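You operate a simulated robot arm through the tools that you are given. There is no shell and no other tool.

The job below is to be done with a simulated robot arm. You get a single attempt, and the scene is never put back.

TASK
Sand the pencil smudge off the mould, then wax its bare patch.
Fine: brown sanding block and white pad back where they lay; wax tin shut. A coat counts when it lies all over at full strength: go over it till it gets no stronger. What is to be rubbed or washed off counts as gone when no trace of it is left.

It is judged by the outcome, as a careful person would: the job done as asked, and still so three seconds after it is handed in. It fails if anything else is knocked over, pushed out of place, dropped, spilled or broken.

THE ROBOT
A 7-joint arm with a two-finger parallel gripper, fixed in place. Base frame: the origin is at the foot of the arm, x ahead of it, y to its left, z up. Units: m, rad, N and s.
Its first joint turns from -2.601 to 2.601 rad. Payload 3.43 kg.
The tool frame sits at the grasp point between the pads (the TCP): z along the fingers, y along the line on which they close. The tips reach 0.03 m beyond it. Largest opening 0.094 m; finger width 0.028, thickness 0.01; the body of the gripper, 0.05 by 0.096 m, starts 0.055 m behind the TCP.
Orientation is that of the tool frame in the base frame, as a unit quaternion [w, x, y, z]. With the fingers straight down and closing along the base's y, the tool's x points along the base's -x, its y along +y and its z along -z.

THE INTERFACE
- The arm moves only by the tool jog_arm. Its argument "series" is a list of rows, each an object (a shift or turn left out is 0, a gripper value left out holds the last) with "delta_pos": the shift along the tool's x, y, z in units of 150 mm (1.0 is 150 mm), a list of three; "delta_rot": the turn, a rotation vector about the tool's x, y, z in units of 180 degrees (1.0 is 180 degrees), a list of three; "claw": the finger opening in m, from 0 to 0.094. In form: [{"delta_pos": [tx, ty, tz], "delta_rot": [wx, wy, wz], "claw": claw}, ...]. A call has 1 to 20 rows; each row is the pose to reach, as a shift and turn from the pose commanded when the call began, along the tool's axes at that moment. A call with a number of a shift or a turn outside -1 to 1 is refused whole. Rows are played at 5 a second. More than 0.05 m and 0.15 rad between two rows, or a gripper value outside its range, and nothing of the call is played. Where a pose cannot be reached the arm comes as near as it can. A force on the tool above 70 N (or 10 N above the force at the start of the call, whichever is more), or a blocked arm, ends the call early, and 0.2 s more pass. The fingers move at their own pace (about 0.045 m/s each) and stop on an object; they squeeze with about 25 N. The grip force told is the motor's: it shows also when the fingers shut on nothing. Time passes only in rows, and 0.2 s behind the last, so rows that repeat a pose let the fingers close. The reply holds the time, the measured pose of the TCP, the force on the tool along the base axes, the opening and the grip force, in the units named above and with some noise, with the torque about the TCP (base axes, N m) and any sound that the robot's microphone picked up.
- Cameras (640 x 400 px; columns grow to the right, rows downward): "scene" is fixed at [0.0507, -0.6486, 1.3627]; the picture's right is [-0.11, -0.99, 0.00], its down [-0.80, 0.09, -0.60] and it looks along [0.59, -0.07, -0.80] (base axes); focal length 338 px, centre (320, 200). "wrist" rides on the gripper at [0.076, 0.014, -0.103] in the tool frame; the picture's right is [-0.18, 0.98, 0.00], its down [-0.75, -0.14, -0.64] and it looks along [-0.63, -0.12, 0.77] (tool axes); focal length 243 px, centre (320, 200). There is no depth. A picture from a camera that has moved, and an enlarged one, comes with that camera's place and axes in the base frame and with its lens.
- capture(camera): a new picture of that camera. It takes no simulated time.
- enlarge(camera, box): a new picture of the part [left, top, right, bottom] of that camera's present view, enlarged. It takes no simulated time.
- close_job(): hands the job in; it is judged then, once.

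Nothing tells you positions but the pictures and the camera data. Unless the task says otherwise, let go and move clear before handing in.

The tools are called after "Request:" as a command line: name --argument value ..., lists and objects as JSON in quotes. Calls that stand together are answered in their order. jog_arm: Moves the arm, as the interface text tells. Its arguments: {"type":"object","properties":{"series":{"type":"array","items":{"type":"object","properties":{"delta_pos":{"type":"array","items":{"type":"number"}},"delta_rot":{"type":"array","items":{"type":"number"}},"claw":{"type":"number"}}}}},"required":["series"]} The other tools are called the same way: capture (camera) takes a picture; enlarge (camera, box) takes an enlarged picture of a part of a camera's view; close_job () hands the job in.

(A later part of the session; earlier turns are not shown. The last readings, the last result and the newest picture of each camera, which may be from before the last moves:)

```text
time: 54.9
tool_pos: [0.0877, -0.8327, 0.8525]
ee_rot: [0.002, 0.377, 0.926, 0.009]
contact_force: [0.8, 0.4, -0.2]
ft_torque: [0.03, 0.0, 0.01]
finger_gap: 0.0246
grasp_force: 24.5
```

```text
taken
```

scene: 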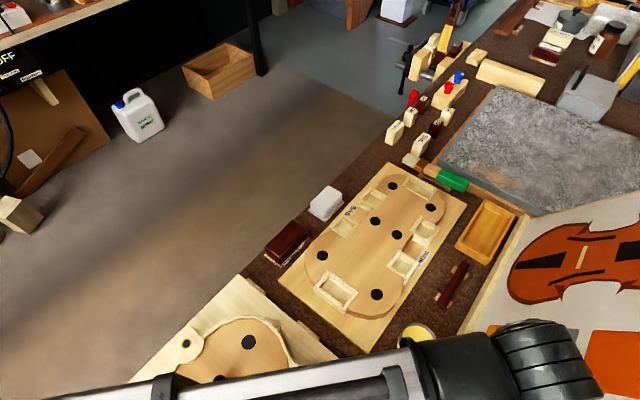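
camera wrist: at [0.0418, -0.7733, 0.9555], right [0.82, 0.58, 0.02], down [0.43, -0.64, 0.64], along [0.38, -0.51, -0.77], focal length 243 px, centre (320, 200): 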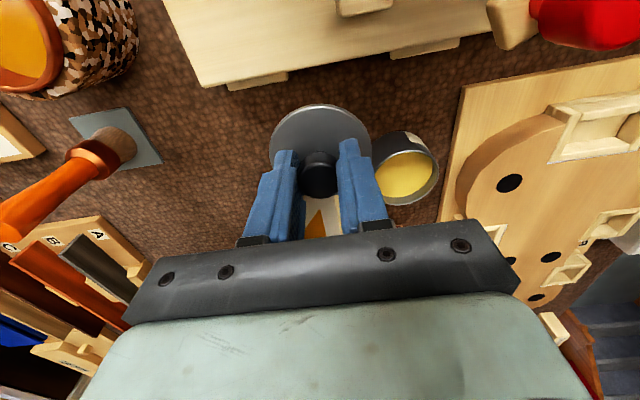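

Request:
enlarge --camera "wrist" --box '[0, 190, 160, 400]'

Request:
enlarge --camera "wrist" --box '[0, 90, 200, 240]'

```text
1.90 times, centred on (80, 295) of wrist
camera zoom: at [0.0418, -0.7733, 0.9555], right [0.82, 0.58, 0.02], down [0.43, -0.64, 0.64], along [0.38, -0.51, -0.77], focal length 462 px, centre (777, 19)
```

zoom: 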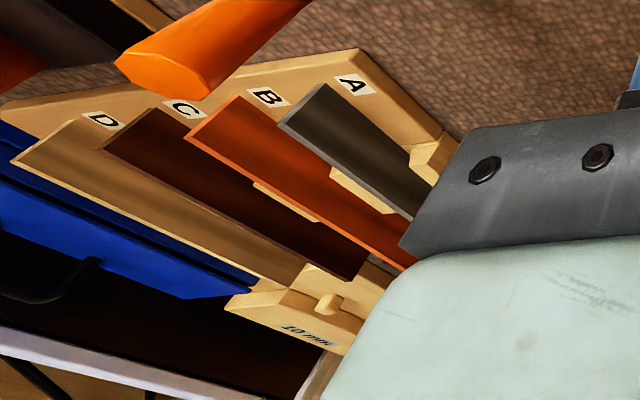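

```text
2.67 times, centred on (100, 165) of wrist
camera zoom: at [0.0418, -0.7733, 0.9555], right [0.82, 0.58, 0.02], down [0.43, -0.64, 0.64], along [0.38, -0.51, -0.77], focal length 647 px, centre (907, 293)
```

zoom: 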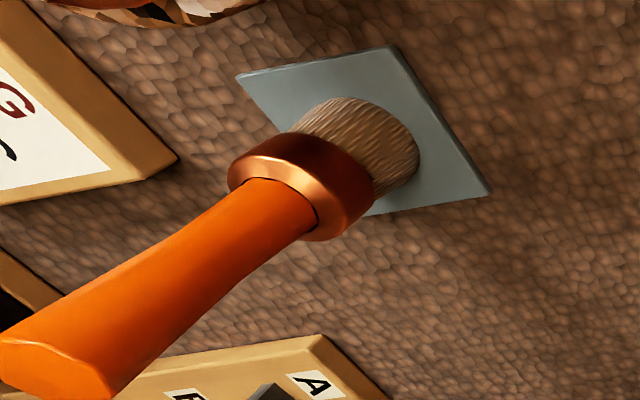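

The drawing panel is tilted upward, and the hand met its raised edge. I'll compare the same views from before to see whether it shifted.

Request:
enlarge --camera "scene" --box '[370, 270, 498, 370]'

Request:
enlarge --camera "scene" --box '[400, 0, 640, 150]'

Request:
enlarge --camera "scene" --box '[440, 150, 640, 300]'

```text
4.00 times, centred on (434, 320) of scene
camera zoom: at [0.0507, -0.6486, 1.3627], right [-0.11, -0.99, 0.0], down [-0.8, 0.09, -0.6], along [0.59, -0.07, -0.8], focal length 1351 px, centre (-136, -280)
```

zoom: 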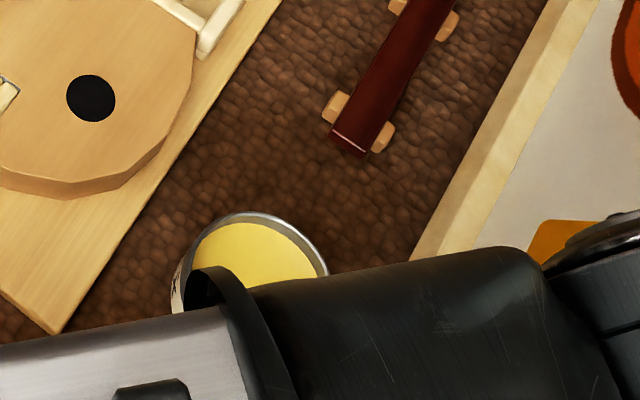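

```text
2.67 times, centred on (520, 75) of scene
camera zoom: at [0.0507, -0.6486, 1.3627], right [-0.11, -0.99, 0.0], down [-0.8, 0.09, -0.6], along [0.59, -0.07, -0.8], focal length 901 px, centre (-213, 533)
```

zoom: 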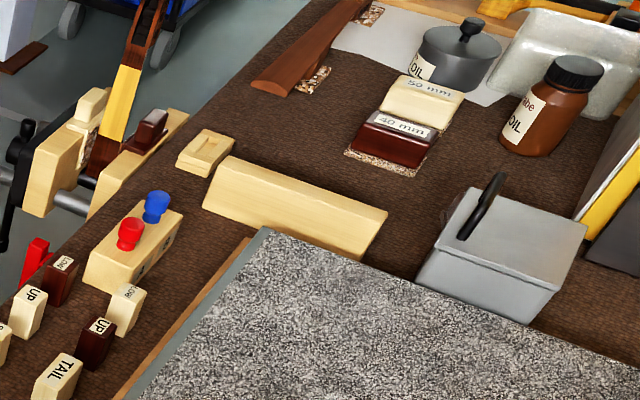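

```text
2.67 times, centred on (540, 225) of scene
camera zoom: at [0.0507, -0.6486, 1.3627], right [-0.11, -0.99, 0.0], down [-0.8, 0.09, -0.6], along [0.59, -0.07, -0.8], focal length 901 px, centre (-267, 133)
```

zoom: 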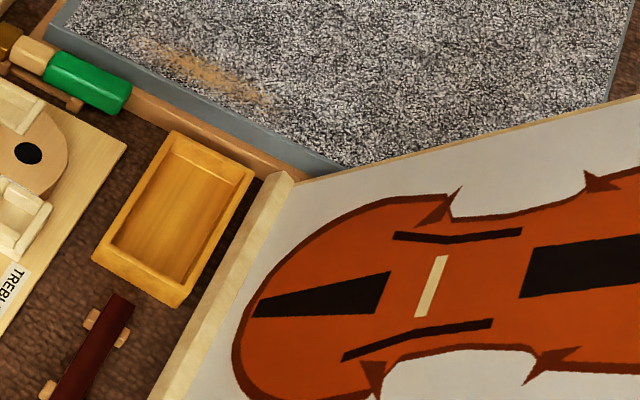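

The panel and rack have not moved. The panel slopes up beyond x/y near (0.119, -0.857), so I'll set the lid at (0.1025, -0.819), which has over 1 cm to spare all round, and straighten the hand as I go.

Request:
jog_arm --series '[{"delta_pos": [0, 0.066, 0], "delta_rot": [0.0029, -0.0005, 0.002], "claw": 0.012}, {"delta_pos": [-0.007, 0.132, 0], "delta_rot": [0.0058, -0.001, 0.0039], "claw": 0.012}, {"delta_pos": [-0.007, 0.132, 0.15], "delta_rot": [0.0058, -0.001, 0.0039], "claw": 0.012}, {"delta_pos": [-0.007, 0.132, 0.25], "delta_rot": [0.0058, -0.001, 0.0039], "claw": 0.012}, {"delta_pos": [-0.007, 0.132, 0.33], "delta_rot": [0.0058, -0.001, 0.0039], "claw": 0.012}, {"delta_pos": [-0.007, 0.132, 0.33], "delta_rot": [0.0058, -0.001, 0.0039], "claw": 0.012}]'

Request:
capture --camera "wrist"

Request:
enlarge --camera "wrist" --box '[200, 40, 460, 230]'

```text
time: 56.3
tool_pos: [0.1034, -0.8183, 0.8038]
ee_rot: [0.0, 0.382, 0.924, 0.001]
contact_force: [0.0, 0.1, 0.6]
ft_torque: [-0.04, -0.01, -0.02]
finger_gap: 0.0244
grasp_force: 24.9
```

```text
taken
camera wrist: at [0.0593, -0.7564, 0.9058], right [0.82, 0.57, 0.0], down [0.43, -0.63, 0.64], along [0.36, -0.53, -0.77], focal length 243 px, centre (320, 200)
```

wrist: 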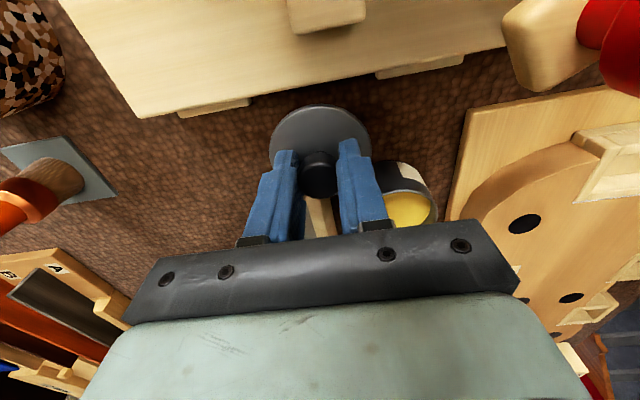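

```text
2.11 times, centred on (330, 135) of wrist
camera zoom: at [0.0593, -0.7564, 0.9058], right [0.82, 0.57, 0.0], down [0.43, -0.63, 0.64], along [0.36, -0.53, -0.77], focal length 511 px, centre (299, 337)
```

zoom: 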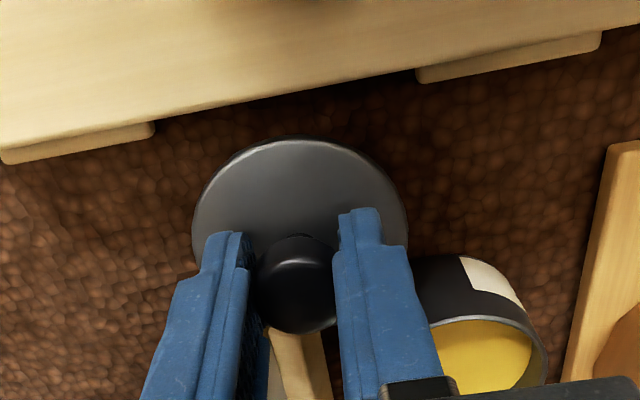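

Request:
jog_arm --series '[{"delta_pos": [-0.013, 0, 0.03], "claw": 0.012}, {"delta_pos": [-0.013, 0, 0.06], "claw": 0.012}, {"delta_pos": [-0.013, 0, 0.09], "claw": 0.012}, {"delta_pos": [-0.013, 0, 0.11], "claw": 0.012}, {"delta_pos": [-0.013, 0, 0.11], "claw": 0.012}]'

Request:
enlarge --camera "wrist" --box '[200, 40, 460, 230]'

```text
time: 57.5
tool_pos: [0.1056, -0.8193, 0.7874]
ee_rot: [0.002, 0.382, 0.924, 0.001]
contact_force: [0.5, -0.2, -0.8]
ft_torque: [0.0, 0.02, -0.03]
finger_gap: 0.0243
grasp_force: 24.8
```

```text
2.11 times, centred on (330, 135) of wrist
camera zoom: at [0.0605, -0.7574, 0.8894], right [0.82, 0.57, 0.0], down [0.43, -0.63, 0.64], along [0.36, -0.53, -0.77], focal length 511 px, centre (299, 337)
```

zoom: 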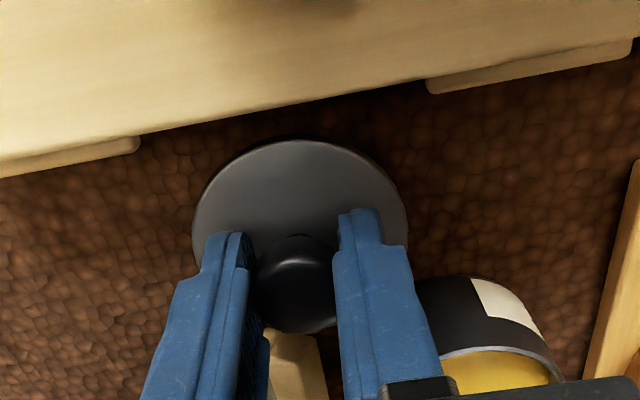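

Request:
jog_arm --series '[{"delta_pos": [0, 0, 0.01], "claw": 0.012}, {"delta_pos": [0, 0, 0.02], "claw": 0.012}, {"delta_pos": [0, 0, 0.03], "claw": 0.012}, {"delta_pos": [0, 0, 0.03], "claw": 0.012}]'

```text
time: 58.5
tool_pos: [0.1047, -0.8202, 0.7829]
ee_rot: [0.001, 0.382, 0.924, 0.001]
contact_force: [-0.3, 0.1, -1.5]
ft_torque: [0.03, 0.04, 0.01]
finger_gap: 0.0245
grasp_force: 24.9
```

Request:
jog_arm --series '[{"delta_pos": [0, 0, 0.01], "claw": 0.012}, {"delta_pos": [0, 0, 0.02], "claw": 0.012}, {"delta_pos": [0, 0, 0.02], "claw": 0.012}]'

```text
time: 59.3
tool_pos: [0.1039, -0.8191, 0.78]
ee_rot: [0.0, 0.382, 0.924, -0.001]
contact_force: [0.0, -0.1, 32.2]
ft_torque: [-0.09, 0.03, 0.0]
finger_gap: 0.0247
grasp_force: 24.5
```

The lid rests on the bench. I'll ease off, open and rise straight up.

Request:
jog_arm --series '[{"delta_pos": [0, 0, -0.008], "claw": 0.012}, {"delta_pos": [0, 0, -0.008], "claw": 0.05}, {"delta_pos": [0, 0, -0.008], "claw": 0.05}, {"delta_pos": [0, 0, -0.008], "claw": 0.05}, {"delta_pos": [0, 0, -0.15], "claw": 0.05}, {"delta_pos": [0, 0, -0.4], "claw": 0.05}, {"delta_pos": [0, 0, -0.7], "claw": 0.06}, {"delta_pos": [0, 0, -1.0], "claw": 0.06}, {"delta_pos": [0, 0, -1.0], "claw": 0.06}]'

Request:
capture --camera "wrist"

Request:
capture --camera "scene"

```text
time: 61.3
tool_pos: [0.1053, -0.819, 0.9292]
ee_rot: [0.0, 0.381, 0.925, 0.001]
contact_force: [-1.4, 0.1, 0.1]
ft_torque: [-0.01, 0.01, -0.01]
finger_gap: 0.0598
grasp_force: 0.0
```

```text
taken
camera wrist: at [0.0604, -0.7578, 1.0328], right [0.82, 0.57, 0.0], down [0.43, -0.63, 0.64], along [0.36, -0.53, -0.77], focal length 243 px, centre (320, 200)
```

wrist: 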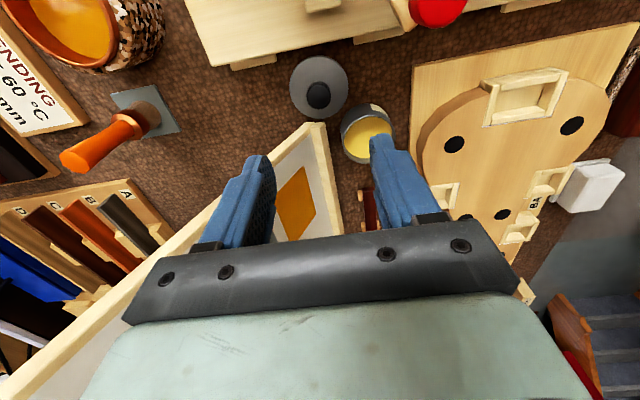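

```text
taken
```

scene: 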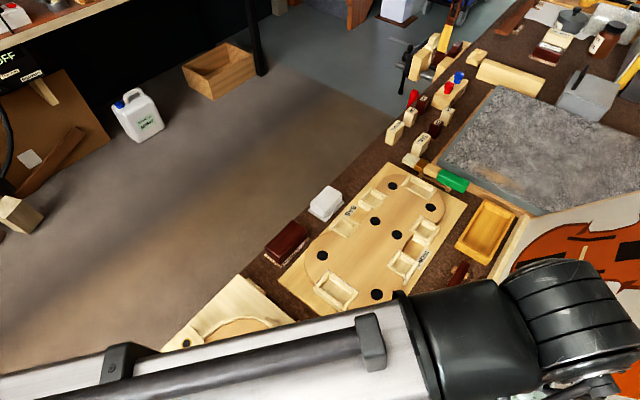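

Request:
enlarge --camera "wrist" --box '[270, 40, 420, 180]'

Request:
enlarge --camera "wrist" --box '[400, 40, 640, 240]'

```text
2.86 times, centred on (345, 110) of wrist
camera zoom: at [0.0604, -0.7578, 1.0328], right [0.82, 0.57, 0.0], down [0.43, -0.63, 0.64], along [0.36, -0.53, -0.77], focal length 693 px, centre (249, 457)
```

zoom: 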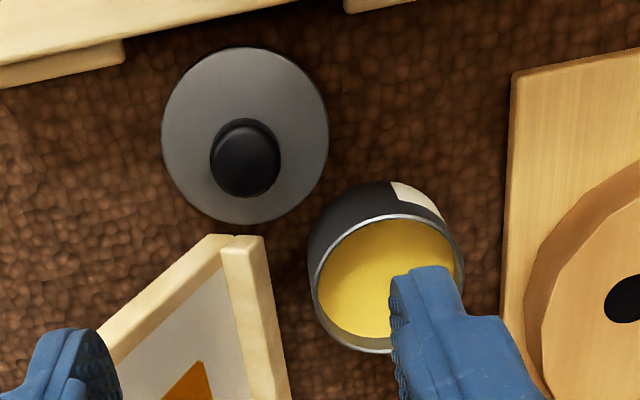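

```text
2.00 times, centred on (520, 140) of wrist
camera zoom: at [0.0604, -0.7578, 1.0328], right [0.82, 0.57, 0.0], down [0.43, -0.63, 0.64], along [0.36, -0.53, -0.77], focal length 485 px, centre (-80, 320)
```

zoom: 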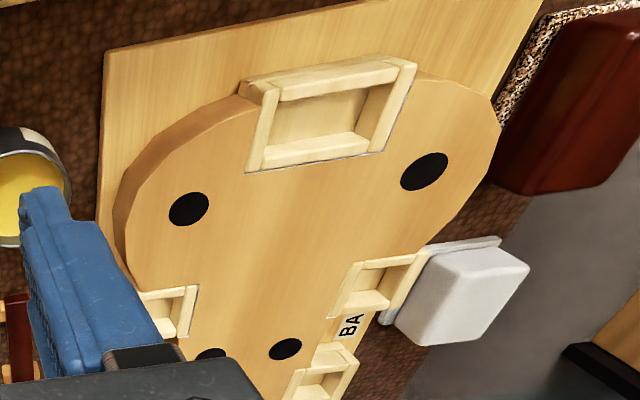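

The lid sits safely beside the tin, with the wax surface a few millimetres under the rim. Now I'll go over to the white pad at about (0.495, -0.713), moving away from the panel first.

Request:
jog_arm --series '[{"delta_pos": [0, 0.3, 0], "claw": 0.07}, {"delta_pos": [0, 0.6, 0], "claw": 0.07}, {"delta_pos": [-0.15, 0.8, 0], "claw": 0.07}, {"delta_pos": [-0.4, 0.9, 0], "claw": 0.07}, {"delta_pos": [-0.7, 1.0, 0], "claw": 0.07}, {"delta_pos": [-0.7, 1.0, 0], "claw": 0.07}]'

Request:
jog_arm --series '[{"delta_pos": [-0.15, 0.25, 0], "claw": 0.07}, {"delta_pos": [-0.3, 0.5, 0], "claw": 0.07}, {"delta_pos": [-0.45, 0.75, 0], "claw": 0.07}, {"delta_pos": [-0.58, 1.0, 0], "claw": 0.07}, {"delta_pos": [-0.64, 1.0, 0.2], "claw": 0.07}, {"delta_pos": [-0.64, 1.0, 0.2], "claw": 0.07}]'

Request:
capture --camera "wrist"

Request:
capture --camera "scene"

```text
time: 62.7
tool_pos: [0.2858, -0.7855, 0.931]
ee_rot: [0.0, 0.383, 0.924, 0.001]
contact_force: [0.4, 0.0, -1.1]
ft_torque: [0.01, 0.0, -0.01]
finger_gap: 0.07
grasp_force: 0.0
```

```text
time: 64.1
tool_pos: [0.4599, -0.7483, 0.8984]
ee_rot: [0.001, 0.382, 0.924, 0.001]
contact_force: [0.1, 0.7, -0.2]
ft_torque: [0.01, 0.02, 0.01]
finger_gap: 0.0701
grasp_force: 0.1
```

```text
taken
camera wrist: at [0.4159, -0.6867, 1.0017], right [0.82, 0.57, 0.0], down [0.43, -0.63, 0.64], along [0.36, -0.53, -0.77], focal length 243 px, centre (320, 200)
```

wrist: 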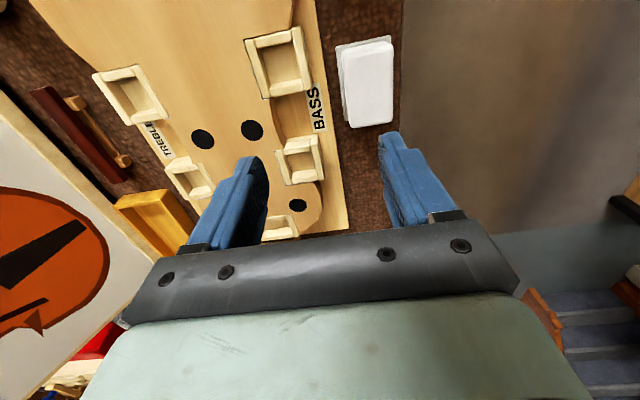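

```text
taken
```

scene: 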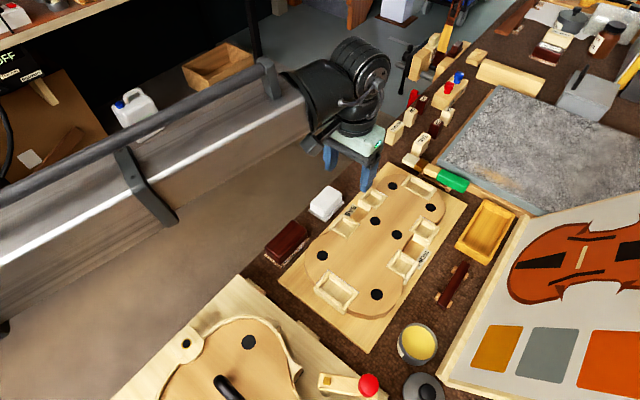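

Request:
enlarge --camera "wrist" --box '[310, 20, 430, 150]'

Request:
jog_arm --series '[{"delta_pos": [0, 0.166, 0], "claw": 0.064}, {"delta_pos": [0, 0.332, 0], "claw": 0.064}, {"delta_pos": [0, 0.332, 0.2], "claw": 0.064}, {"delta_pos": [0, 0.332, 0.4], "claw": 0.064}, {"delta_pos": [0, 0.332, 0.4], "claw": 0.064}]'

Request:
capture --camera "wrist"

Request:
enlarge --camera "wrist" --box '[220, 30, 420, 230]'

```text
3.08 times, centred on (370, 85) of wrist
camera zoom: at [0.4159, -0.6867, 1.0017], right [0.82, 0.57, 0.0], down [0.43, -0.63, 0.64], along [0.36, -0.53, -0.77], focal length 746 px, centre (166, 554)
```

zoom: 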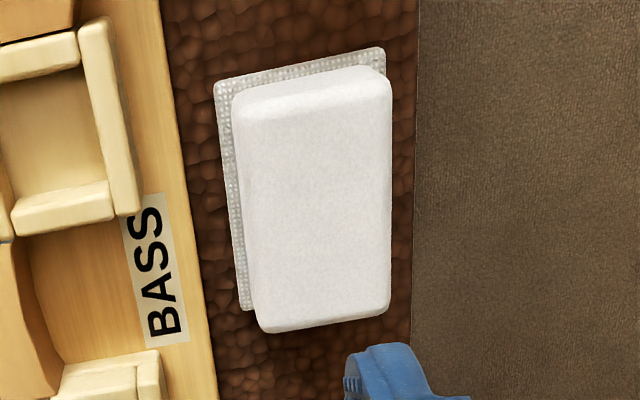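

```text
time: 65.3
tool_pos: [0.4958, -0.7143, 0.8414]
ee_rot: [0.0, 0.382, 0.924, 0.001]
contact_force: [-0.1, -0.7, 0.5]
ft_torque: [0.02, -0.02, 0.0]
finger_gap: 0.0638
grasp_force: 0.0
```

```text
taken
camera wrist: at [0.4499, -0.6514, 0.9424], right [0.82, 0.57, 0.0], down [0.43, -0.63, 0.64], along [0.36, -0.53, -0.77], focal length 243 px, centre (320, 200)
```

wrist: 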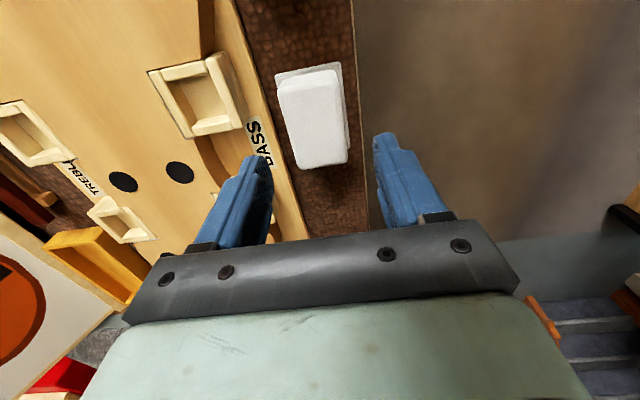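

```text
2.00 times, centred on (320, 130) of wrist
camera zoom: at [0.4499, -0.6514, 0.9424], right [0.82, 0.57, 0.0], down [0.43, -0.63, 0.64], along [0.36, -0.53, -0.77], focal length 485 px, centre (320, 340)
```

zoom: 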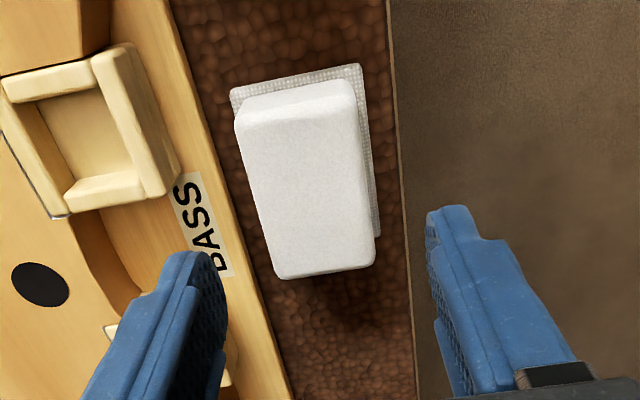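

The pad is nearly under the gripper. I'll correct by a few millimetres, lower partway and check the alignment.

Request:
jog_arm --series '[{"delta_pos": [0.027, -0.02, 0.05], "claw": 0.053}, {"delta_pos": [0.027, -0.02, 0.15], "claw": 0.053}, {"delta_pos": [0.027, -0.02, 0.26], "claw": 0.053}, {"delta_pos": [0.027, -0.02, 0.26], "claw": 0.053}]'

Request:
enlarge --camera "wrist" --box '[220, 30, 420, 230]'

Request:
enlarge --camera "scene" --box '[290, 165, 386, 225]'

```text
time: 66.3
tool_pos: [0.4882, -0.7134, 0.8015]
ee_rot: [0.0, 0.382, 0.924, 0.0]
contact_force: [-0.3, -0.9, 0.0]
ft_torque: [0.01, -0.02, 0.02]
finger_gap: 0.0527
grasp_force: 0.1
```

```text
2.00 times, centred on (320, 130) of wrist
camera zoom: at [0.4447, -0.6514, 0.9036], right [0.82, 0.57, 0.0], down [0.43, -0.63, 0.64], along [0.36, -0.53, -0.77], focal length 485 px, centre (320, 340)
```

zoom: 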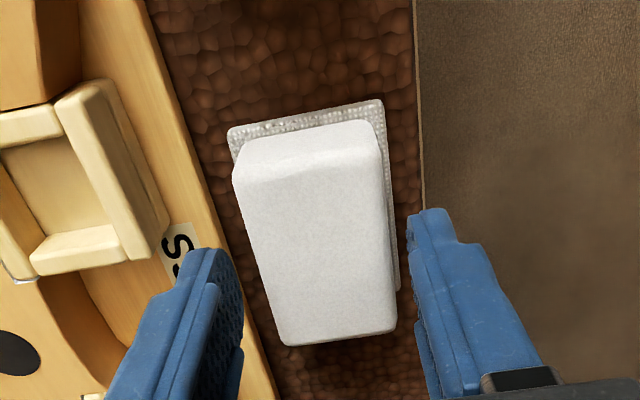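

```text
6.67 times, centred on (338, 195) of scene
camera zoom: at [0.0507, -0.6486, 1.3627], right [-0.11, -0.99, 0.0], down [-0.8, 0.09, -0.6], along [0.59, -0.07, -0.8], focal length 2252 px, centre (200, 233)
```

zoom: 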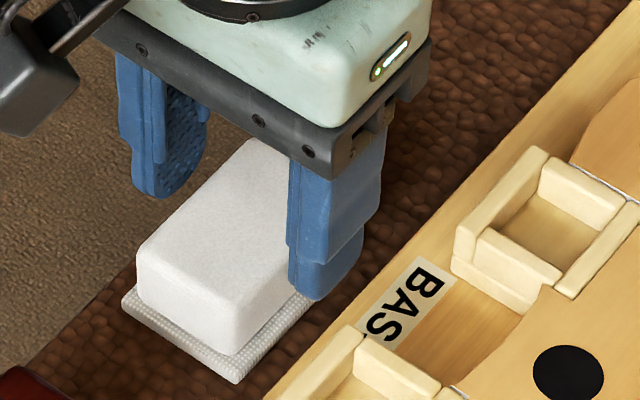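

Request:
jog_arm --series '[{"delta_pos": [0, 0, 0.06], "claw": 0.053}, {"delta_pos": [0, 0, 0.11], "claw": 0.053}, {"delta_pos": [0, 0, 0.15], "claw": 0.053}, {"delta_pos": [0, 0, 0.18], "claw": 0.053}, {"delta_pos": [0, 0, 0.18], "claw": 0.053}]'

Request:
enlarge --camera "wrist" --box '[220, 30, 420, 230]'

Request:
enlarge --camera "scene" --box '[290, 165, 386, 225]'

```text
time: 67.6
tool_pos: [0.4872, -0.7127, 0.7812]
ee_rot: [0.002, 0.382, 0.924, -0.003]
contact_force: [-3.3, 6.4, 19.4]
ft_torque: [-0.15, 0.77, -0.23]
finger_gap: 0.0518
grasp_force: 0.1
stopped in row 5: the force on the tool passed its limit at 73 N (the readings are from after the stop); the commanded pose is now the measured one
```

```text
2.00 times, centred on (320, 130) of wrist
camera zoom: at [0.444, -0.6504, 0.8815], right [0.82, 0.57, 0.0], down [0.43, -0.63, 0.65], along [0.36, -0.53, -0.76], focal length 485 px, centre (320, 340)
```

zoom: 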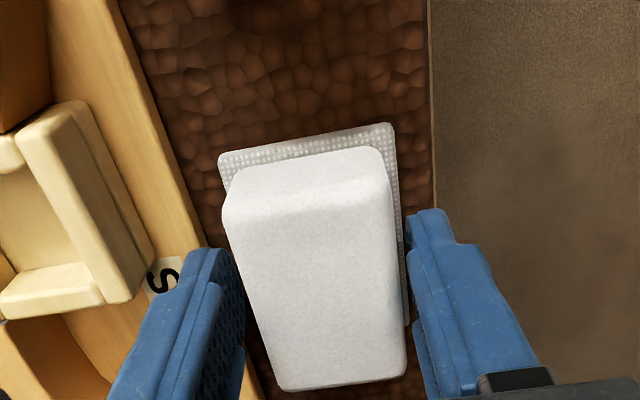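

```text
6.67 times, centred on (338, 195) of scene
camera zoom: at [0.0507, -0.6486, 1.3627], right [-0.11, -0.99, 0.0], down [-0.8, 0.09, -0.6], along [0.59, -0.07, -0.8], focal length 2252 px, centre (200, 233)
```

zoom: 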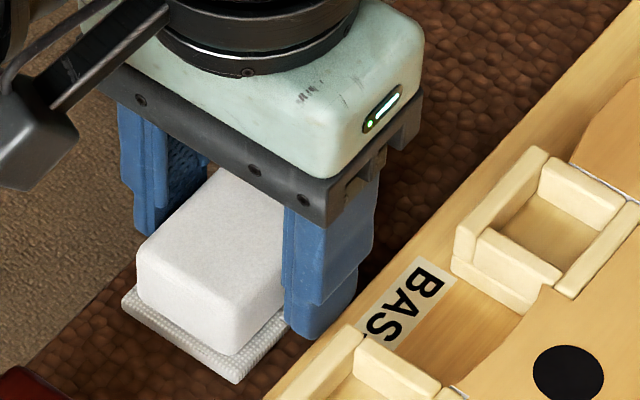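

The mould-side fingertip touched the edge of the mould's board (its top is near z 0.751). I'll rise 3 mm, straighten, and grip the pad from this height with the tips just above the board.

Request:
jog_arm --series '[{"delta_pos": [0, 0, -0.01], "delta_rot": [-0.0013, 0.0019, 0.0004], "claw": 0.053}, {"delta_pos": [0, 0, -0.02], "delta_rot": [-0.0013, 0.0019, 0.0004], "claw": 0.053}, {"delta_pos": [0, 0, -0.02], "delta_rot": [-0.0013, 0.0019, 0.0004], "claw": 0.053}]'

Request:
enlarge --camera "scene" --box '[300, 175, 380, 235]'

```text
time: 68.4
tool_pos: [0.4884, -0.7138, 0.7797]
ee_rot: [0.0, 0.381, 0.924, 0.001]
contact_force: [0.2, -0.8, -0.9]
ft_torque: [0.01, 0.03, 0.02]
finger_gap: 0.053
grasp_force: 0.1
```

```text
6.67 times, centred on (340, 205) of scene
camera zoom: at [0.0507, -0.6486, 1.3627], right [-0.11, -0.99, 0.0], down [-0.8, 0.09, -0.6], along [0.59, -0.07, -0.8], focal length 2252 px, centre (187, 167)
```

zoom: 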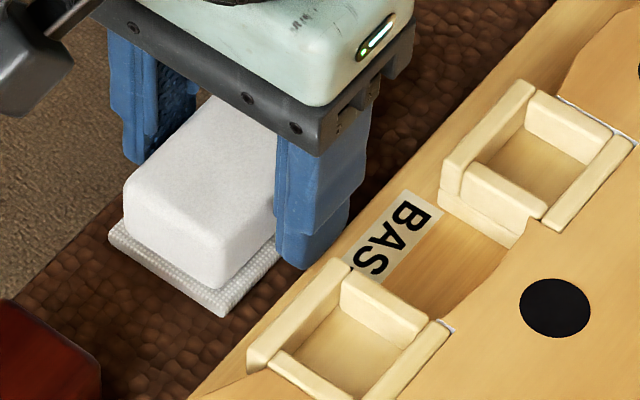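

Request:
jog_arm --series '[{"claw": 0.03}, {"claw": 0.03}, {"claw": 0.03}, {"claw": 0.03}]'

Request:
enlarge --camera "wrist" --box '[220, 30, 420, 230]'

```text
time: 69.4
tool_pos: [0.4887, -0.7146, 0.7807]
ee_rot: [-0.001, 0.382, 0.924, 0.001]
contact_force: [0.7, -0.9, 1.6]
ft_torque: [-0.05, -0.06, 0.05]
finger_gap: 0.041
grasp_force: 25.1
```

```text
2.00 times, centred on (320, 130) of wrist
camera zoom: at [0.4449, -0.6522, 0.8831], right [0.82, 0.57, 0.0], down [0.43, -0.63, 0.64], along [0.36, -0.53, -0.77], focal length 485 px, centre (320, 340)
```

zoom: 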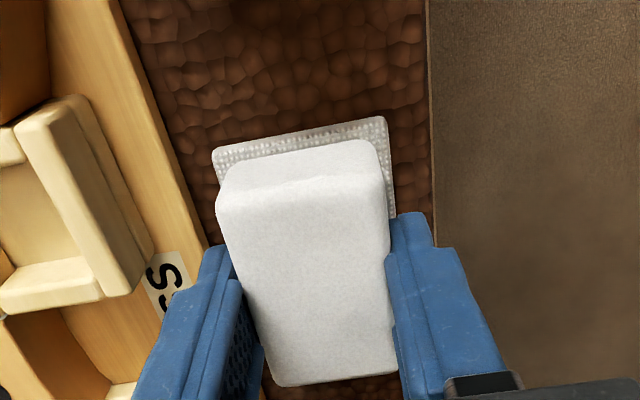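

The grip closed at 41 mm. For a firmer hold I'll open by just 5 mm, go 5 mm lower between pad and board, and close again.

Request:
jog_arm --series '[{"claw": 0.046}, {"claw": 0.046}, {"delta_pos": [0, 0, 0.013], "claw": 0.046}, {"delta_pos": [0, 0, 0.026], "claw": 0.046}, {"delta_pos": [0, 0, 0.033], "claw": 0.046}, {"delta_pos": [0, 0, 0.033], "claw": 0.046}]'

```text
time: 70.8
tool_pos: [0.488, -0.7134, 0.7775]
ee_rot: [0.0, 0.383, 0.924, 0.001]
contact_force: [0.1, -1.7, 13.8]
ft_torque: [-0.08, 0.05, 0.0]
finger_gap: 0.0467
grasp_force: 0.6
```

The tips met the pad's base flange, so that is the lowest grip. I'll rise a millimetre, close, and test with a small lift.

Request:
jog_arm --series '[{"delta_pos": [0, 0, -0.008], "claw": 0.046}, {"delta_pos": [0, 0, -0.008], "claw": 0.03}, {"delta_pos": [0, 0, -0.008], "claw": 0.03}, {"delta_pos": [0, 0, -0.008], "claw": 0.03}]'

Request:
jog_arm --series '[{"delta_pos": [0, 0, -0.03], "claw": 0.03}, {"delta_pos": [0, 0, -0.07], "claw": 0.03}, {"delta_pos": [0, 0, -0.13], "claw": 0.03}, {"delta_pos": [0, 0, -0.2], "claw": 0.03}, {"delta_pos": [0, 0, -0.2], "claw": 0.03}]'

Request:
enlarge --camera "wrist" --box '[220, 30, 420, 230]'

Request:
enlarge --camera "scene" --box '[290, 165, 386, 225]'

```text
time: 71.8
tool_pos: [0.4884, -0.7139, 0.7767]
ee_rot: [-0.001, 0.382, 0.924, 0.001]
contact_force: [0.2, 0.2, -0.7]
ft_torque: [-0.01, 0.0, 0.0]
finger_gap: 0.0458
grasp_force: 24.7
```

```text
time: 73.0
tool_pos: [0.4891, -0.7141, 0.8083]
ee_rot: [-0.001, 0.382, 0.924, 0.001]
contact_force: [-0.3, 0.6, 0.8]
ft_torque: [0.01, -0.03, 0.0]
finger_gap: 0.0452
grasp_force: 24.6
```

```text
2.00 times, centred on (320, 130) of wrist
camera zoom: at [0.4445, -0.6518, 0.91], right [0.82, 0.57, 0.0], down [0.43, -0.63, 0.64], along [0.36, -0.53, -0.77], focal length 485 px, centre (320, 340)
```

zoom: 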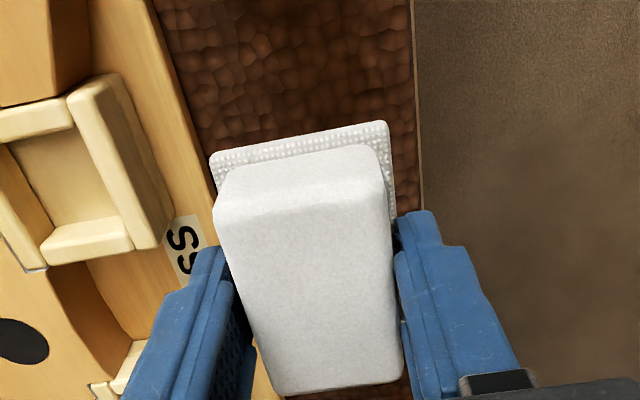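

```text
6.67 times, centred on (338, 195) of scene
camera zoom: at [0.0507, -0.6486, 1.3627], right [-0.11, -0.99, 0.0], down [-0.8, 0.09, -0.6], along [0.59, -0.07, -0.8], focal length 2252 px, centre (200, 233)
```

zoom: 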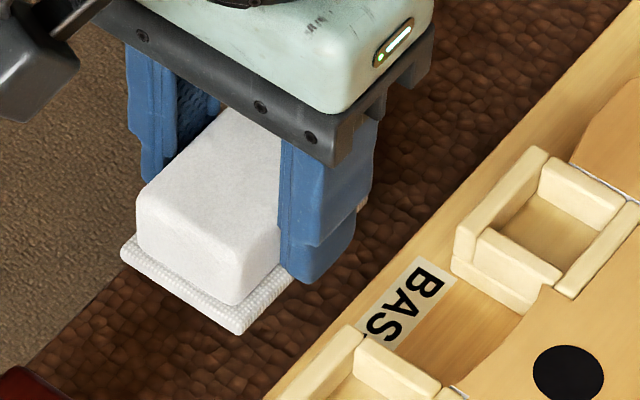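

The pad is held firmly (45 mm). I'll raise it and carry it over to near the open tin.

Request:
jog_arm --series '[{"delta_pos": [0, 0, -0.3], "claw": 0.03}, {"delta_pos": [0, 0, -0.6], "claw": 0.03}, {"delta_pos": [0.12, -0.25, -0.6], "claw": 0.03}, {"delta_pos": [0.25, -0.5, -0.6], "claw": 0.03}, {"delta_pos": [0.38, -0.75, -0.6], "claw": 0.03}, {"delta_pos": [0.5, -1.0, -0.6], "claw": 0.03}, {"delta_pos": [0.5, -1.0, -0.6], "claw": 0.03}]'

Request:
jog_arm --series '[{"delta_pos": [0.137, -0.25, 0], "claw": 0.03}, {"delta_pos": [0.274, -0.5, 0], "claw": 0.03}, {"delta_pos": [0.411, -0.75, 0], "claw": 0.03}, {"delta_pos": [0.548, -1.0, 0], "claw": 0.03}, {"delta_pos": [0.548, -1.0, 0], "claw": 0.03}]'

Request:
capture --camera "wrist"

Request:
capture --camera "scene"

```text
time: 74.6
tool_pos: [0.3288, -0.7673, 0.8966]
ee_rot: [0.0, 0.382, 0.924, 0.001]
contact_force: [-0.1, -0.4, -1.3]
ft_torque: [-0.03, -0.02, -0.01]
finger_gap: 0.0456
grasp_force: 24.5
```

```text
time: 75.8
tool_pos: [0.1658, -0.8152, 0.8946]
ee_rot: [0.0, 0.382, 0.924, 0.001]
contact_force: [0.4, -0.8, -1.1]
ft_torque: [-0.03, -0.03, -0.03]
finger_gap: 0.0455
grasp_force: 25.3
```

```text
taken
camera wrist: at [0.1217, -0.7533, 0.9974], right [0.82, 0.57, 0.0], down [0.43, -0.63, 0.64], along [0.36, -0.53, -0.77], focal length 243 px, centre (320, 200)
```

wrist: 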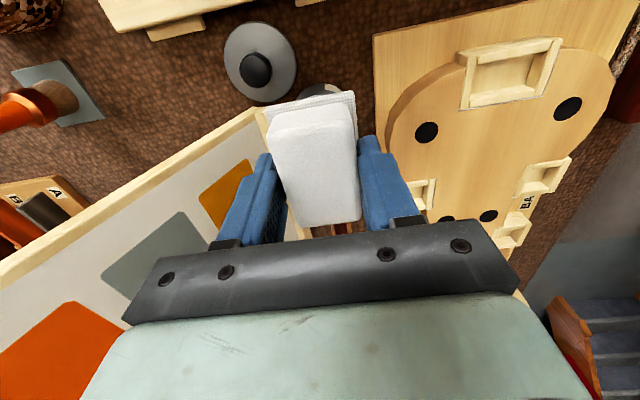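

```text
taken
```

scene: 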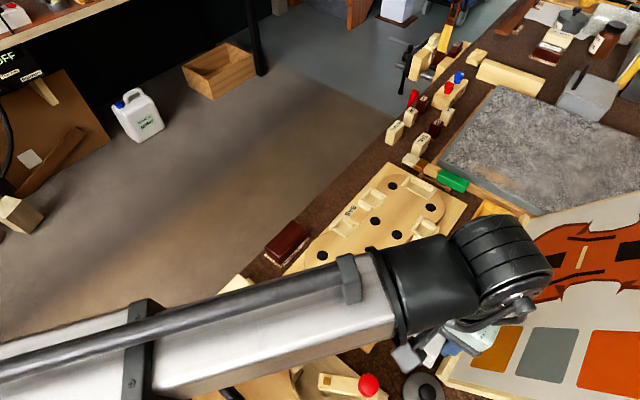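

I'm above the tin. I'll tilt the hand 15° so the pad's far end points down to fit inside the tin's mouth, and look.

Request:
jog_arm --series '[{"delta_rot": [0, 0.021, 0], "claw": 0.03}, {"delta_rot": [0, 0.042, 0], "claw": 0.03}, {"delta_rot": [0, 0.063, 0], "claw": 0.03}, {"delta_rot": [0, 0.0833, 0], "claw": 0.03}, {"delta_rot": [0, 0.0833, 0], "claw": 0.03}]'

Request:
capture --camera "wrist"

Request:
enlarge --camera "scene" --box '[370, 300, 498, 390]'

```text
time: 77.0
tool_pos: [0.1655, -0.815, 0.8972]
ee_rot: [-0.121, 0.379, 0.916, 0.051]
contact_force: [0.3, -0.5, 0.8]
ft_torque: [-0.01, 0.02, 0.0]
finger_gap: 0.0457
grasp_force: 25.1
```

```text
taken
camera wrist: at [0.1426, -0.7742, 1.0148], right [0.82, 0.57, -0.05], down [0.53, -0.73, 0.42], along [0.21, -0.37, -0.91], focal length 243 px, centre (320, 200)
```

wrist: 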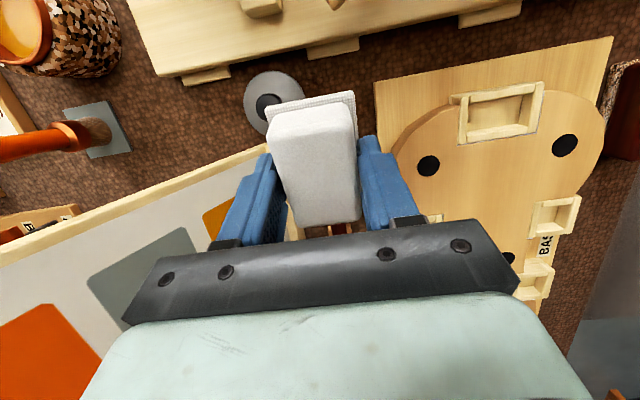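

```text
4.44 times, centred on (434, 345) of scene
camera zoom: at [0.0507, -0.6486, 1.3627], right [-0.11, -0.99, 0.0], down [-0.8, 0.09, -0.6], along [0.59, -0.07, -0.8], focal length 1502 px, centre (-187, -444)
```

zoom: 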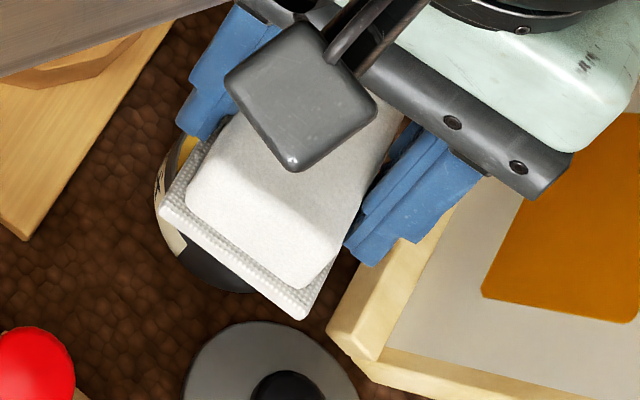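

Request:
jog_arm --series '[{"delta_pos": [-0.03, 0, 0.11], "claw": 0.03}, {"delta_pos": [-0.06, 0, 0.22], "claw": 0.03}, {"delta_pos": [-0.0867, 0, 0.3217], "claw": 0.03}, {"delta_pos": [-0.0867, 0, 0.3217], "claw": 0.03}]'

Request:
capture --camera "wrist"

Request:
enlarge --camera "scene" --box '[370, 300, 498, 390]'

```text
time: 78.0
tool_pos: [0.1656, -0.814, 0.847]
ee_rot: [-0.122, 0.378, 0.916, 0.052]
contact_force: [0.7, 0.4, -1.2]
ft_torque: [-0.01, -0.03, 0.0]
finger_gap: 0.0456
grasp_force: 25.2
```

```text
taken
camera wrist: at [0.1425, -0.7741, 0.9649], right [0.82, 0.57, -0.05], down [0.53, -0.73, 0.42], along [0.21, -0.37, -0.9], focal length 243 px, centre (320, 200)
```

wrist: 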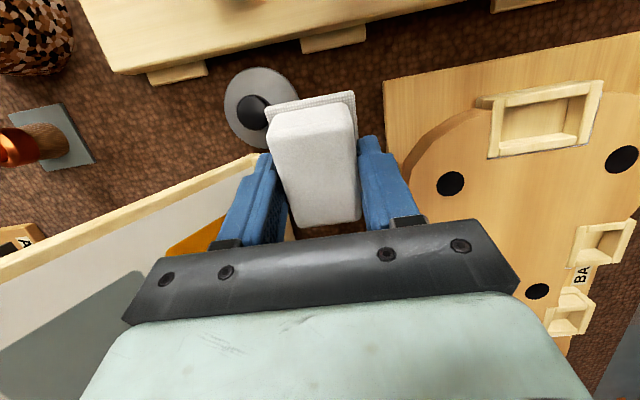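

```text
4.44 times, centred on (434, 345) of scene
camera zoom: at [0.0507, -0.6486, 1.3627], right [-0.11, -0.99, 0.0], down [-0.8, 0.09, -0.6], along [0.59, -0.07, -0.8], focal length 1502 px, centre (-187, -444)
```

zoom: 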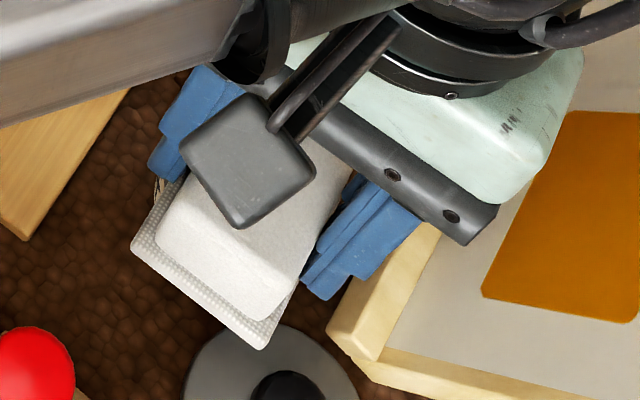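

Request:
jog_arm --series '[{"delta_pos": [-0.0087, 0, 0.0322], "claw": 0.03}, {"delta_pos": [-0.0173, 0, 0.0643], "claw": 0.03}, {"delta_pos": [-0.026, 0, 0.0965], "claw": 0.03}, {"delta_pos": [-0.026, 0, 0.0965], "claw": 0.03}]'

Request:
jog_arm --series '[{"delta_pos": [-0.0035, 0, 0.013], "claw": 0.03}, {"delta_pos": [-0.007, 0, 0.026], "claw": 0.03}, {"delta_pos": [-0.007, 0, 0.026], "claw": 0.03}]'

```text
time: 79.0
tool_pos: [0.1651, -0.8159, 0.8323]
ee_rot: [-0.12, 0.379, 0.916, 0.051]
contact_force: [0.9, -1.1, -1.3]
ft_torque: [0.0, 0.01, 0.01]
finger_gap: 0.0453
grasp_force: 25.4
```

```text
time: 79.8
tool_pos: [0.166, -0.8155, 0.8276]
ee_rot: [-0.12, 0.379, 0.916, 0.05]
contact_force: [-0.1, 0.2, -0.1]
ft_torque: [0.0, 0.01, -0.03]
finger_gap: 0.0454
grasp_force: 25.0
```

Request:
jog_arm --series '[{"delta_pos": [-0.0025, 0, 0.0095], "claw": 0.03}, {"delta_pos": [-0.005, 0, 0.019], "claw": 0.03}, {"delta_pos": [-0.005, 0, 0.019], "claw": 0.03}]'

Request:
jog_arm --series '[{"delta_pos": [-0.0025, 0, 0.0095], "claw": 0.03}, {"delta_pos": [-0.005, 0, 0.019], "claw": 0.03}, {"delta_pos": [-0.005, 0, 0.019], "claw": 0.03}]'

```text
time: 80.6
tool_pos: [0.1643, -0.8158, 0.8256]
ee_rot: [-0.121, 0.379, 0.916, 0.051]
contact_force: [0.0, 0.4, -0.6]
ft_torque: [-0.02, -0.01, -0.01]
finger_gap: 0.0455
grasp_force: 24.8
```

```text
time: 81.4
tool_pos: [0.1646, -0.8154, 0.8234]
ee_rot: [-0.12, 0.379, 0.916, 0.05]
contact_force: [-1.0, -1.2, 36.4]
ft_torque: [-0.67, -0.57, -0.03]
finger_gap: 0.0455
grasp_force: 24.8
```

The pad's low edge is pressing on the wax surface at (0.180, -0.834), inside the tin. I'll ease the force, hold a moment, dab again, then lift out straight.

Request:
jog_arm --series '[{"delta_pos": [0.001, 0, -0.004], "claw": 0.03}, {"delta_pos": [0.001, 0, -0.004], "claw": 0.03}, {"delta_pos": [0.001, 0, -0.004], "claw": 0.03}, {"delta_pos": [0.001, 0, -0.004], "claw": 0.03}, {"delta_pos": [0.001, 0, -0.004], "claw": 0.03}]'

Request:
enlarge --camera "scene" --box '[370, 300, 498, 390]'

```text
time: 82.6
tool_pos: [0.1645, -0.8142, 0.8228]
ee_rot: [-0.12, 0.379, 0.916, 0.051]
contact_force: [-2.8, -1.9, 38.3]
ft_torque: [-0.8, -0.47, -0.07]
finger_gap: 0.0456
grasp_force: 24.7
```

```text
4.44 times, centred on (434, 345) of scene
camera zoom: at [0.0507, -0.6486, 1.3627], right [-0.11, -0.99, 0.0], down [-0.8, 0.09, -0.6], along [0.59, -0.07, -0.8], focal length 1502 px, centre (-187, -444)
```

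zoom: 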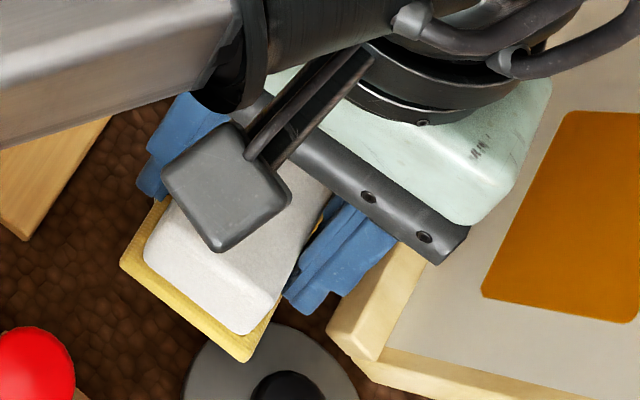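

The pad's sole has turned yellow: it is charged with wax. I'll lift straight up and level the hand.

Request:
jog_arm --series '[{"delta_pos": [0.026, 0, -0.0965], "claw": 0.03}, {"delta_pos": [0.07, 0, -0.26], "claw": 0.03}, {"delta_pos": [0.13, 0, -0.4825], "claw": 0.03}, {"delta_pos": [0.13, 0, -0.4825], "delta_rot": [0, -0.021, 0], "claw": 0.03}, {"delta_pos": [0.13, 0, -0.4825], "delta_rot": [0, -0.042, 0], "claw": 0.03}, {"delta_pos": [0.13, 0, -0.4825], "delta_rot": [0, -0.063, 0], "claw": 0.03}, {"delta_pos": [0.13, 0, -0.4825], "delta_rot": [0, -0.0833, 0], "claw": 0.03}, {"delta_pos": [0.13, 0, -0.4825], "delta_rot": [0, -0.0833, 0], "claw": 0.03}]'

Request:
capture --camera "wrist"

Request:
enlarge --camera "scene" --box '[370, 290, 498, 390]'

```text
time: 84.4
tool_pos: [0.1653, -0.8163, 0.897]
ee_rot: [0.0, 0.382, 0.924, 0.001]
contact_force: [0.2, -0.5, -0.4]
ft_torque: [0.01, 0.01, -0.05]
finger_gap: 0.0454
grasp_force: 25.3
```

```text
taken
camera wrist: at [0.1216, -0.7537, 0.9994], right [0.82, 0.57, 0.0], down [0.43, -0.63, 0.64], along [0.36, -0.53, -0.77], focal length 243 px, centre (320, 200)
```

wrist: 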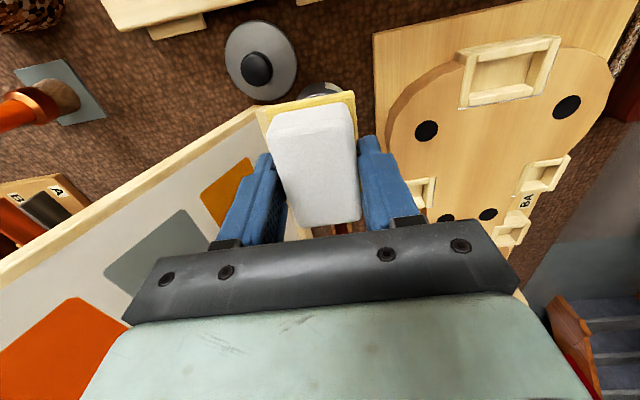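

```text
4.00 times, centred on (434, 340) of scene
camera zoom: at [0.0507, -0.6486, 1.3627], right [-0.11, -0.99, 0.0], down [-0.8, 0.09, -0.6], along [0.59, -0.07, -0.8], focal length 1351 px, centre (-136, -360)
```

zoom: 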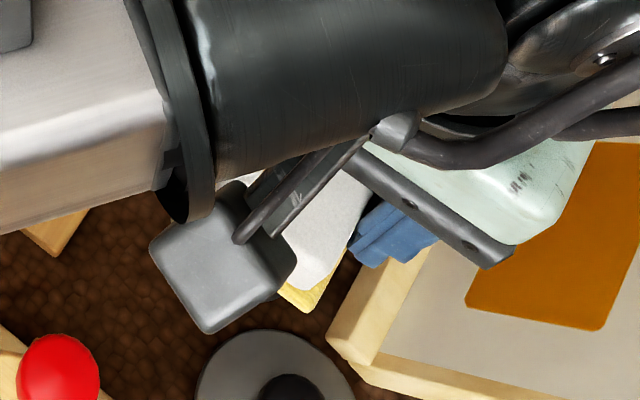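

Now I'll carry the pad over the mould where the smudge was and look for the bare patch on the way.

Request:
jog_arm --series '[{"delta_pos": [-0.1, 0.25, 0], "claw": 0.03}, {"delta_pos": [-0.2, 0.5, 0], "claw": 0.03}, {"delta_pos": [-0.3, 0.75, 0], "claw": 0.03}, {"delta_pos": [-0.4, 1.0, 0], "claw": 0.03}, {"delta_pos": [-0.4, 1.0, 0], "claw": 0.03}]'

Request:
capture --camera "wrist"

Request:
enlarge --camera "wrist" --box '[170, 0, 420, 150]'

Request:
capture --camera "scene"

```text
time: 85.6
tool_pos: [0.3153, -0.752, 0.8989]
ee_rot: [-0.001, 0.382, 0.924, 0.002]
contact_force: [0.1, 0.2, -0.8]
ft_torque: [0.04, 0.0, 0.04]
finger_gap: 0.0457
grasp_force: 25.0
```

```text
taken
camera wrist: at [0.2707, -0.6906, 1.001], right [0.82, 0.57, 0.0], down [0.43, -0.63, 0.64], along [0.36, -0.53, -0.77], focal length 243 px, centre (320, 200)
```

wrist: 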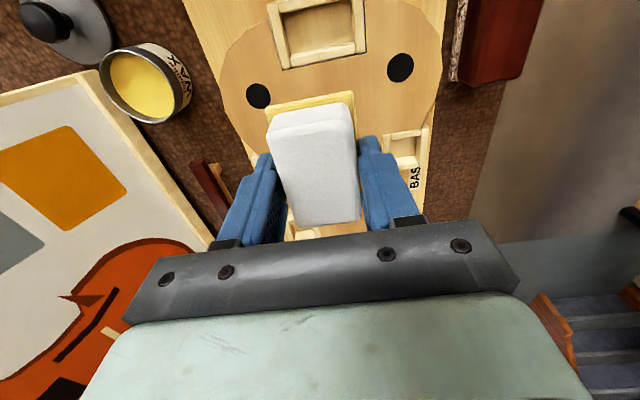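

```text
2.56 times, centred on (295, 75) of wrist
camera zoom: at [0.2707, -0.6906, 1.001], right [0.82, 0.57, 0.0], down [0.43, -0.63, 0.64], along [0.36, -0.53, -0.77], focal length 621 px, centre (384, 520)
```

zoom: 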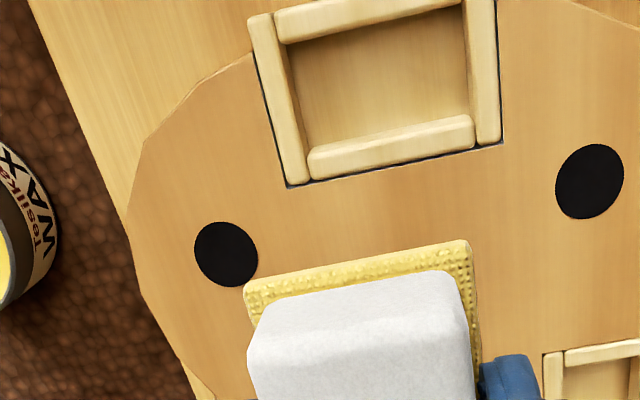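

```text
taken
```

scene: 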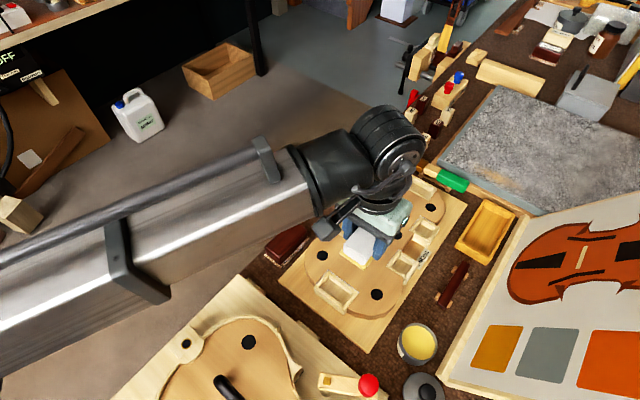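

Request:
jog_arm --series '[{"delta_pos": [-0.187, 0.036, 0], "claw": 0.03}, {"delta_pos": [-0.187, 0.036, 0.2], "claw": 0.03}, {"delta_pos": [-0.187, 0.036, 0.4], "claw": 0.03}, {"delta_pos": [-0.187, 0.036, 0.5], "claw": 0.03}, {"delta_pos": [-0.187, 0.036, 0.5], "claw": 0.03}]'

Request:
jog_arm --series '[{"delta_pos": [0, 0, 0.015], "claw": 0.03}, {"delta_pos": [0, 0, 0.03], "claw": 0.03}, {"delta_pos": [0, 0, 0.04], "claw": 0.03}, {"delta_pos": [0, 0, 0.04], "claw": 0.03}]'

```text
time: 86.8
tool_pos: [0.3371, -0.7684, 0.8224]
ee_rot: [-0.001, 0.382, 0.924, 0.001]
contact_force: [-0.6, 0.5, -1.0]
ft_torque: [0.01, -0.01, 0.02]
finger_gap: 0.0454
grasp_force: 25.5
```

```text
time: 87.8
tool_pos: [0.3369, -0.7687, 0.8168]
ee_rot: [-0.001, 0.382, 0.924, 0.001]
contact_force: [-0.3, -0.9, -0.7]
ft_torque: [-0.03, -0.02, -0.01]
finger_gap: 0.0457
grasp_force: 25.2
```

Request:
jog_arm --series '[{"delta_pos": [0, 0, 0.01], "claw": 0.03}, {"delta_pos": [0, 0, 0.02], "claw": 0.03}, {"delta_pos": [0, 0, 0.02], "claw": 0.03}]'

Request:
enlarge --camera "scene" --box '[300, 220, 420, 295]'

```text
time: 88.6
tool_pos: [0.3372, -0.7671, 0.8138]
ee_rot: [0.0, 0.381, 0.924, 0.001]
contact_force: [-0.2, -0.2, -0.3]
ft_torque: [0.02, -0.01, -0.03]
finger_gap: 0.0456
grasp_force: 24.8
```

```text
5.33 times, centred on (360, 258) of scene
camera zoom: at [0.0507, -0.6486, 1.3627], right [-0.11, -0.99, 0.0], down [-0.8, 0.09, -0.6], along [0.59, -0.07, -0.8], focal length 1802 px, centre (107, -107)
```

zoom: 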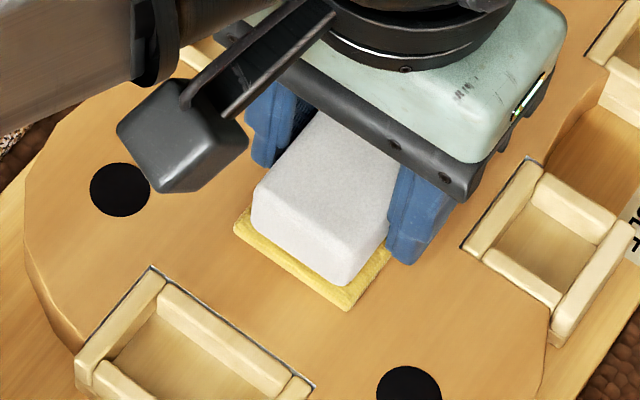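

Request:
jog_arm --series '[{"delta_pos": [0, 0, 0.007], "claw": 0.03}, {"delta_pos": [0, 0, 0.013], "claw": 0.03}, {"delta_pos": [0, 0, 0.013], "claw": 0.03}]'

```text
time: 89.4
tool_pos: [0.3368, -0.7681, 0.8121]
ee_rot: [0.0, 0.382, 0.924, 0.001]
contact_force: [2.3, -1.0, 19.7]
ft_torque: [0.39, 0.45, 0.0]
finger_gap: 0.0454
grasp_force: 26.1
```

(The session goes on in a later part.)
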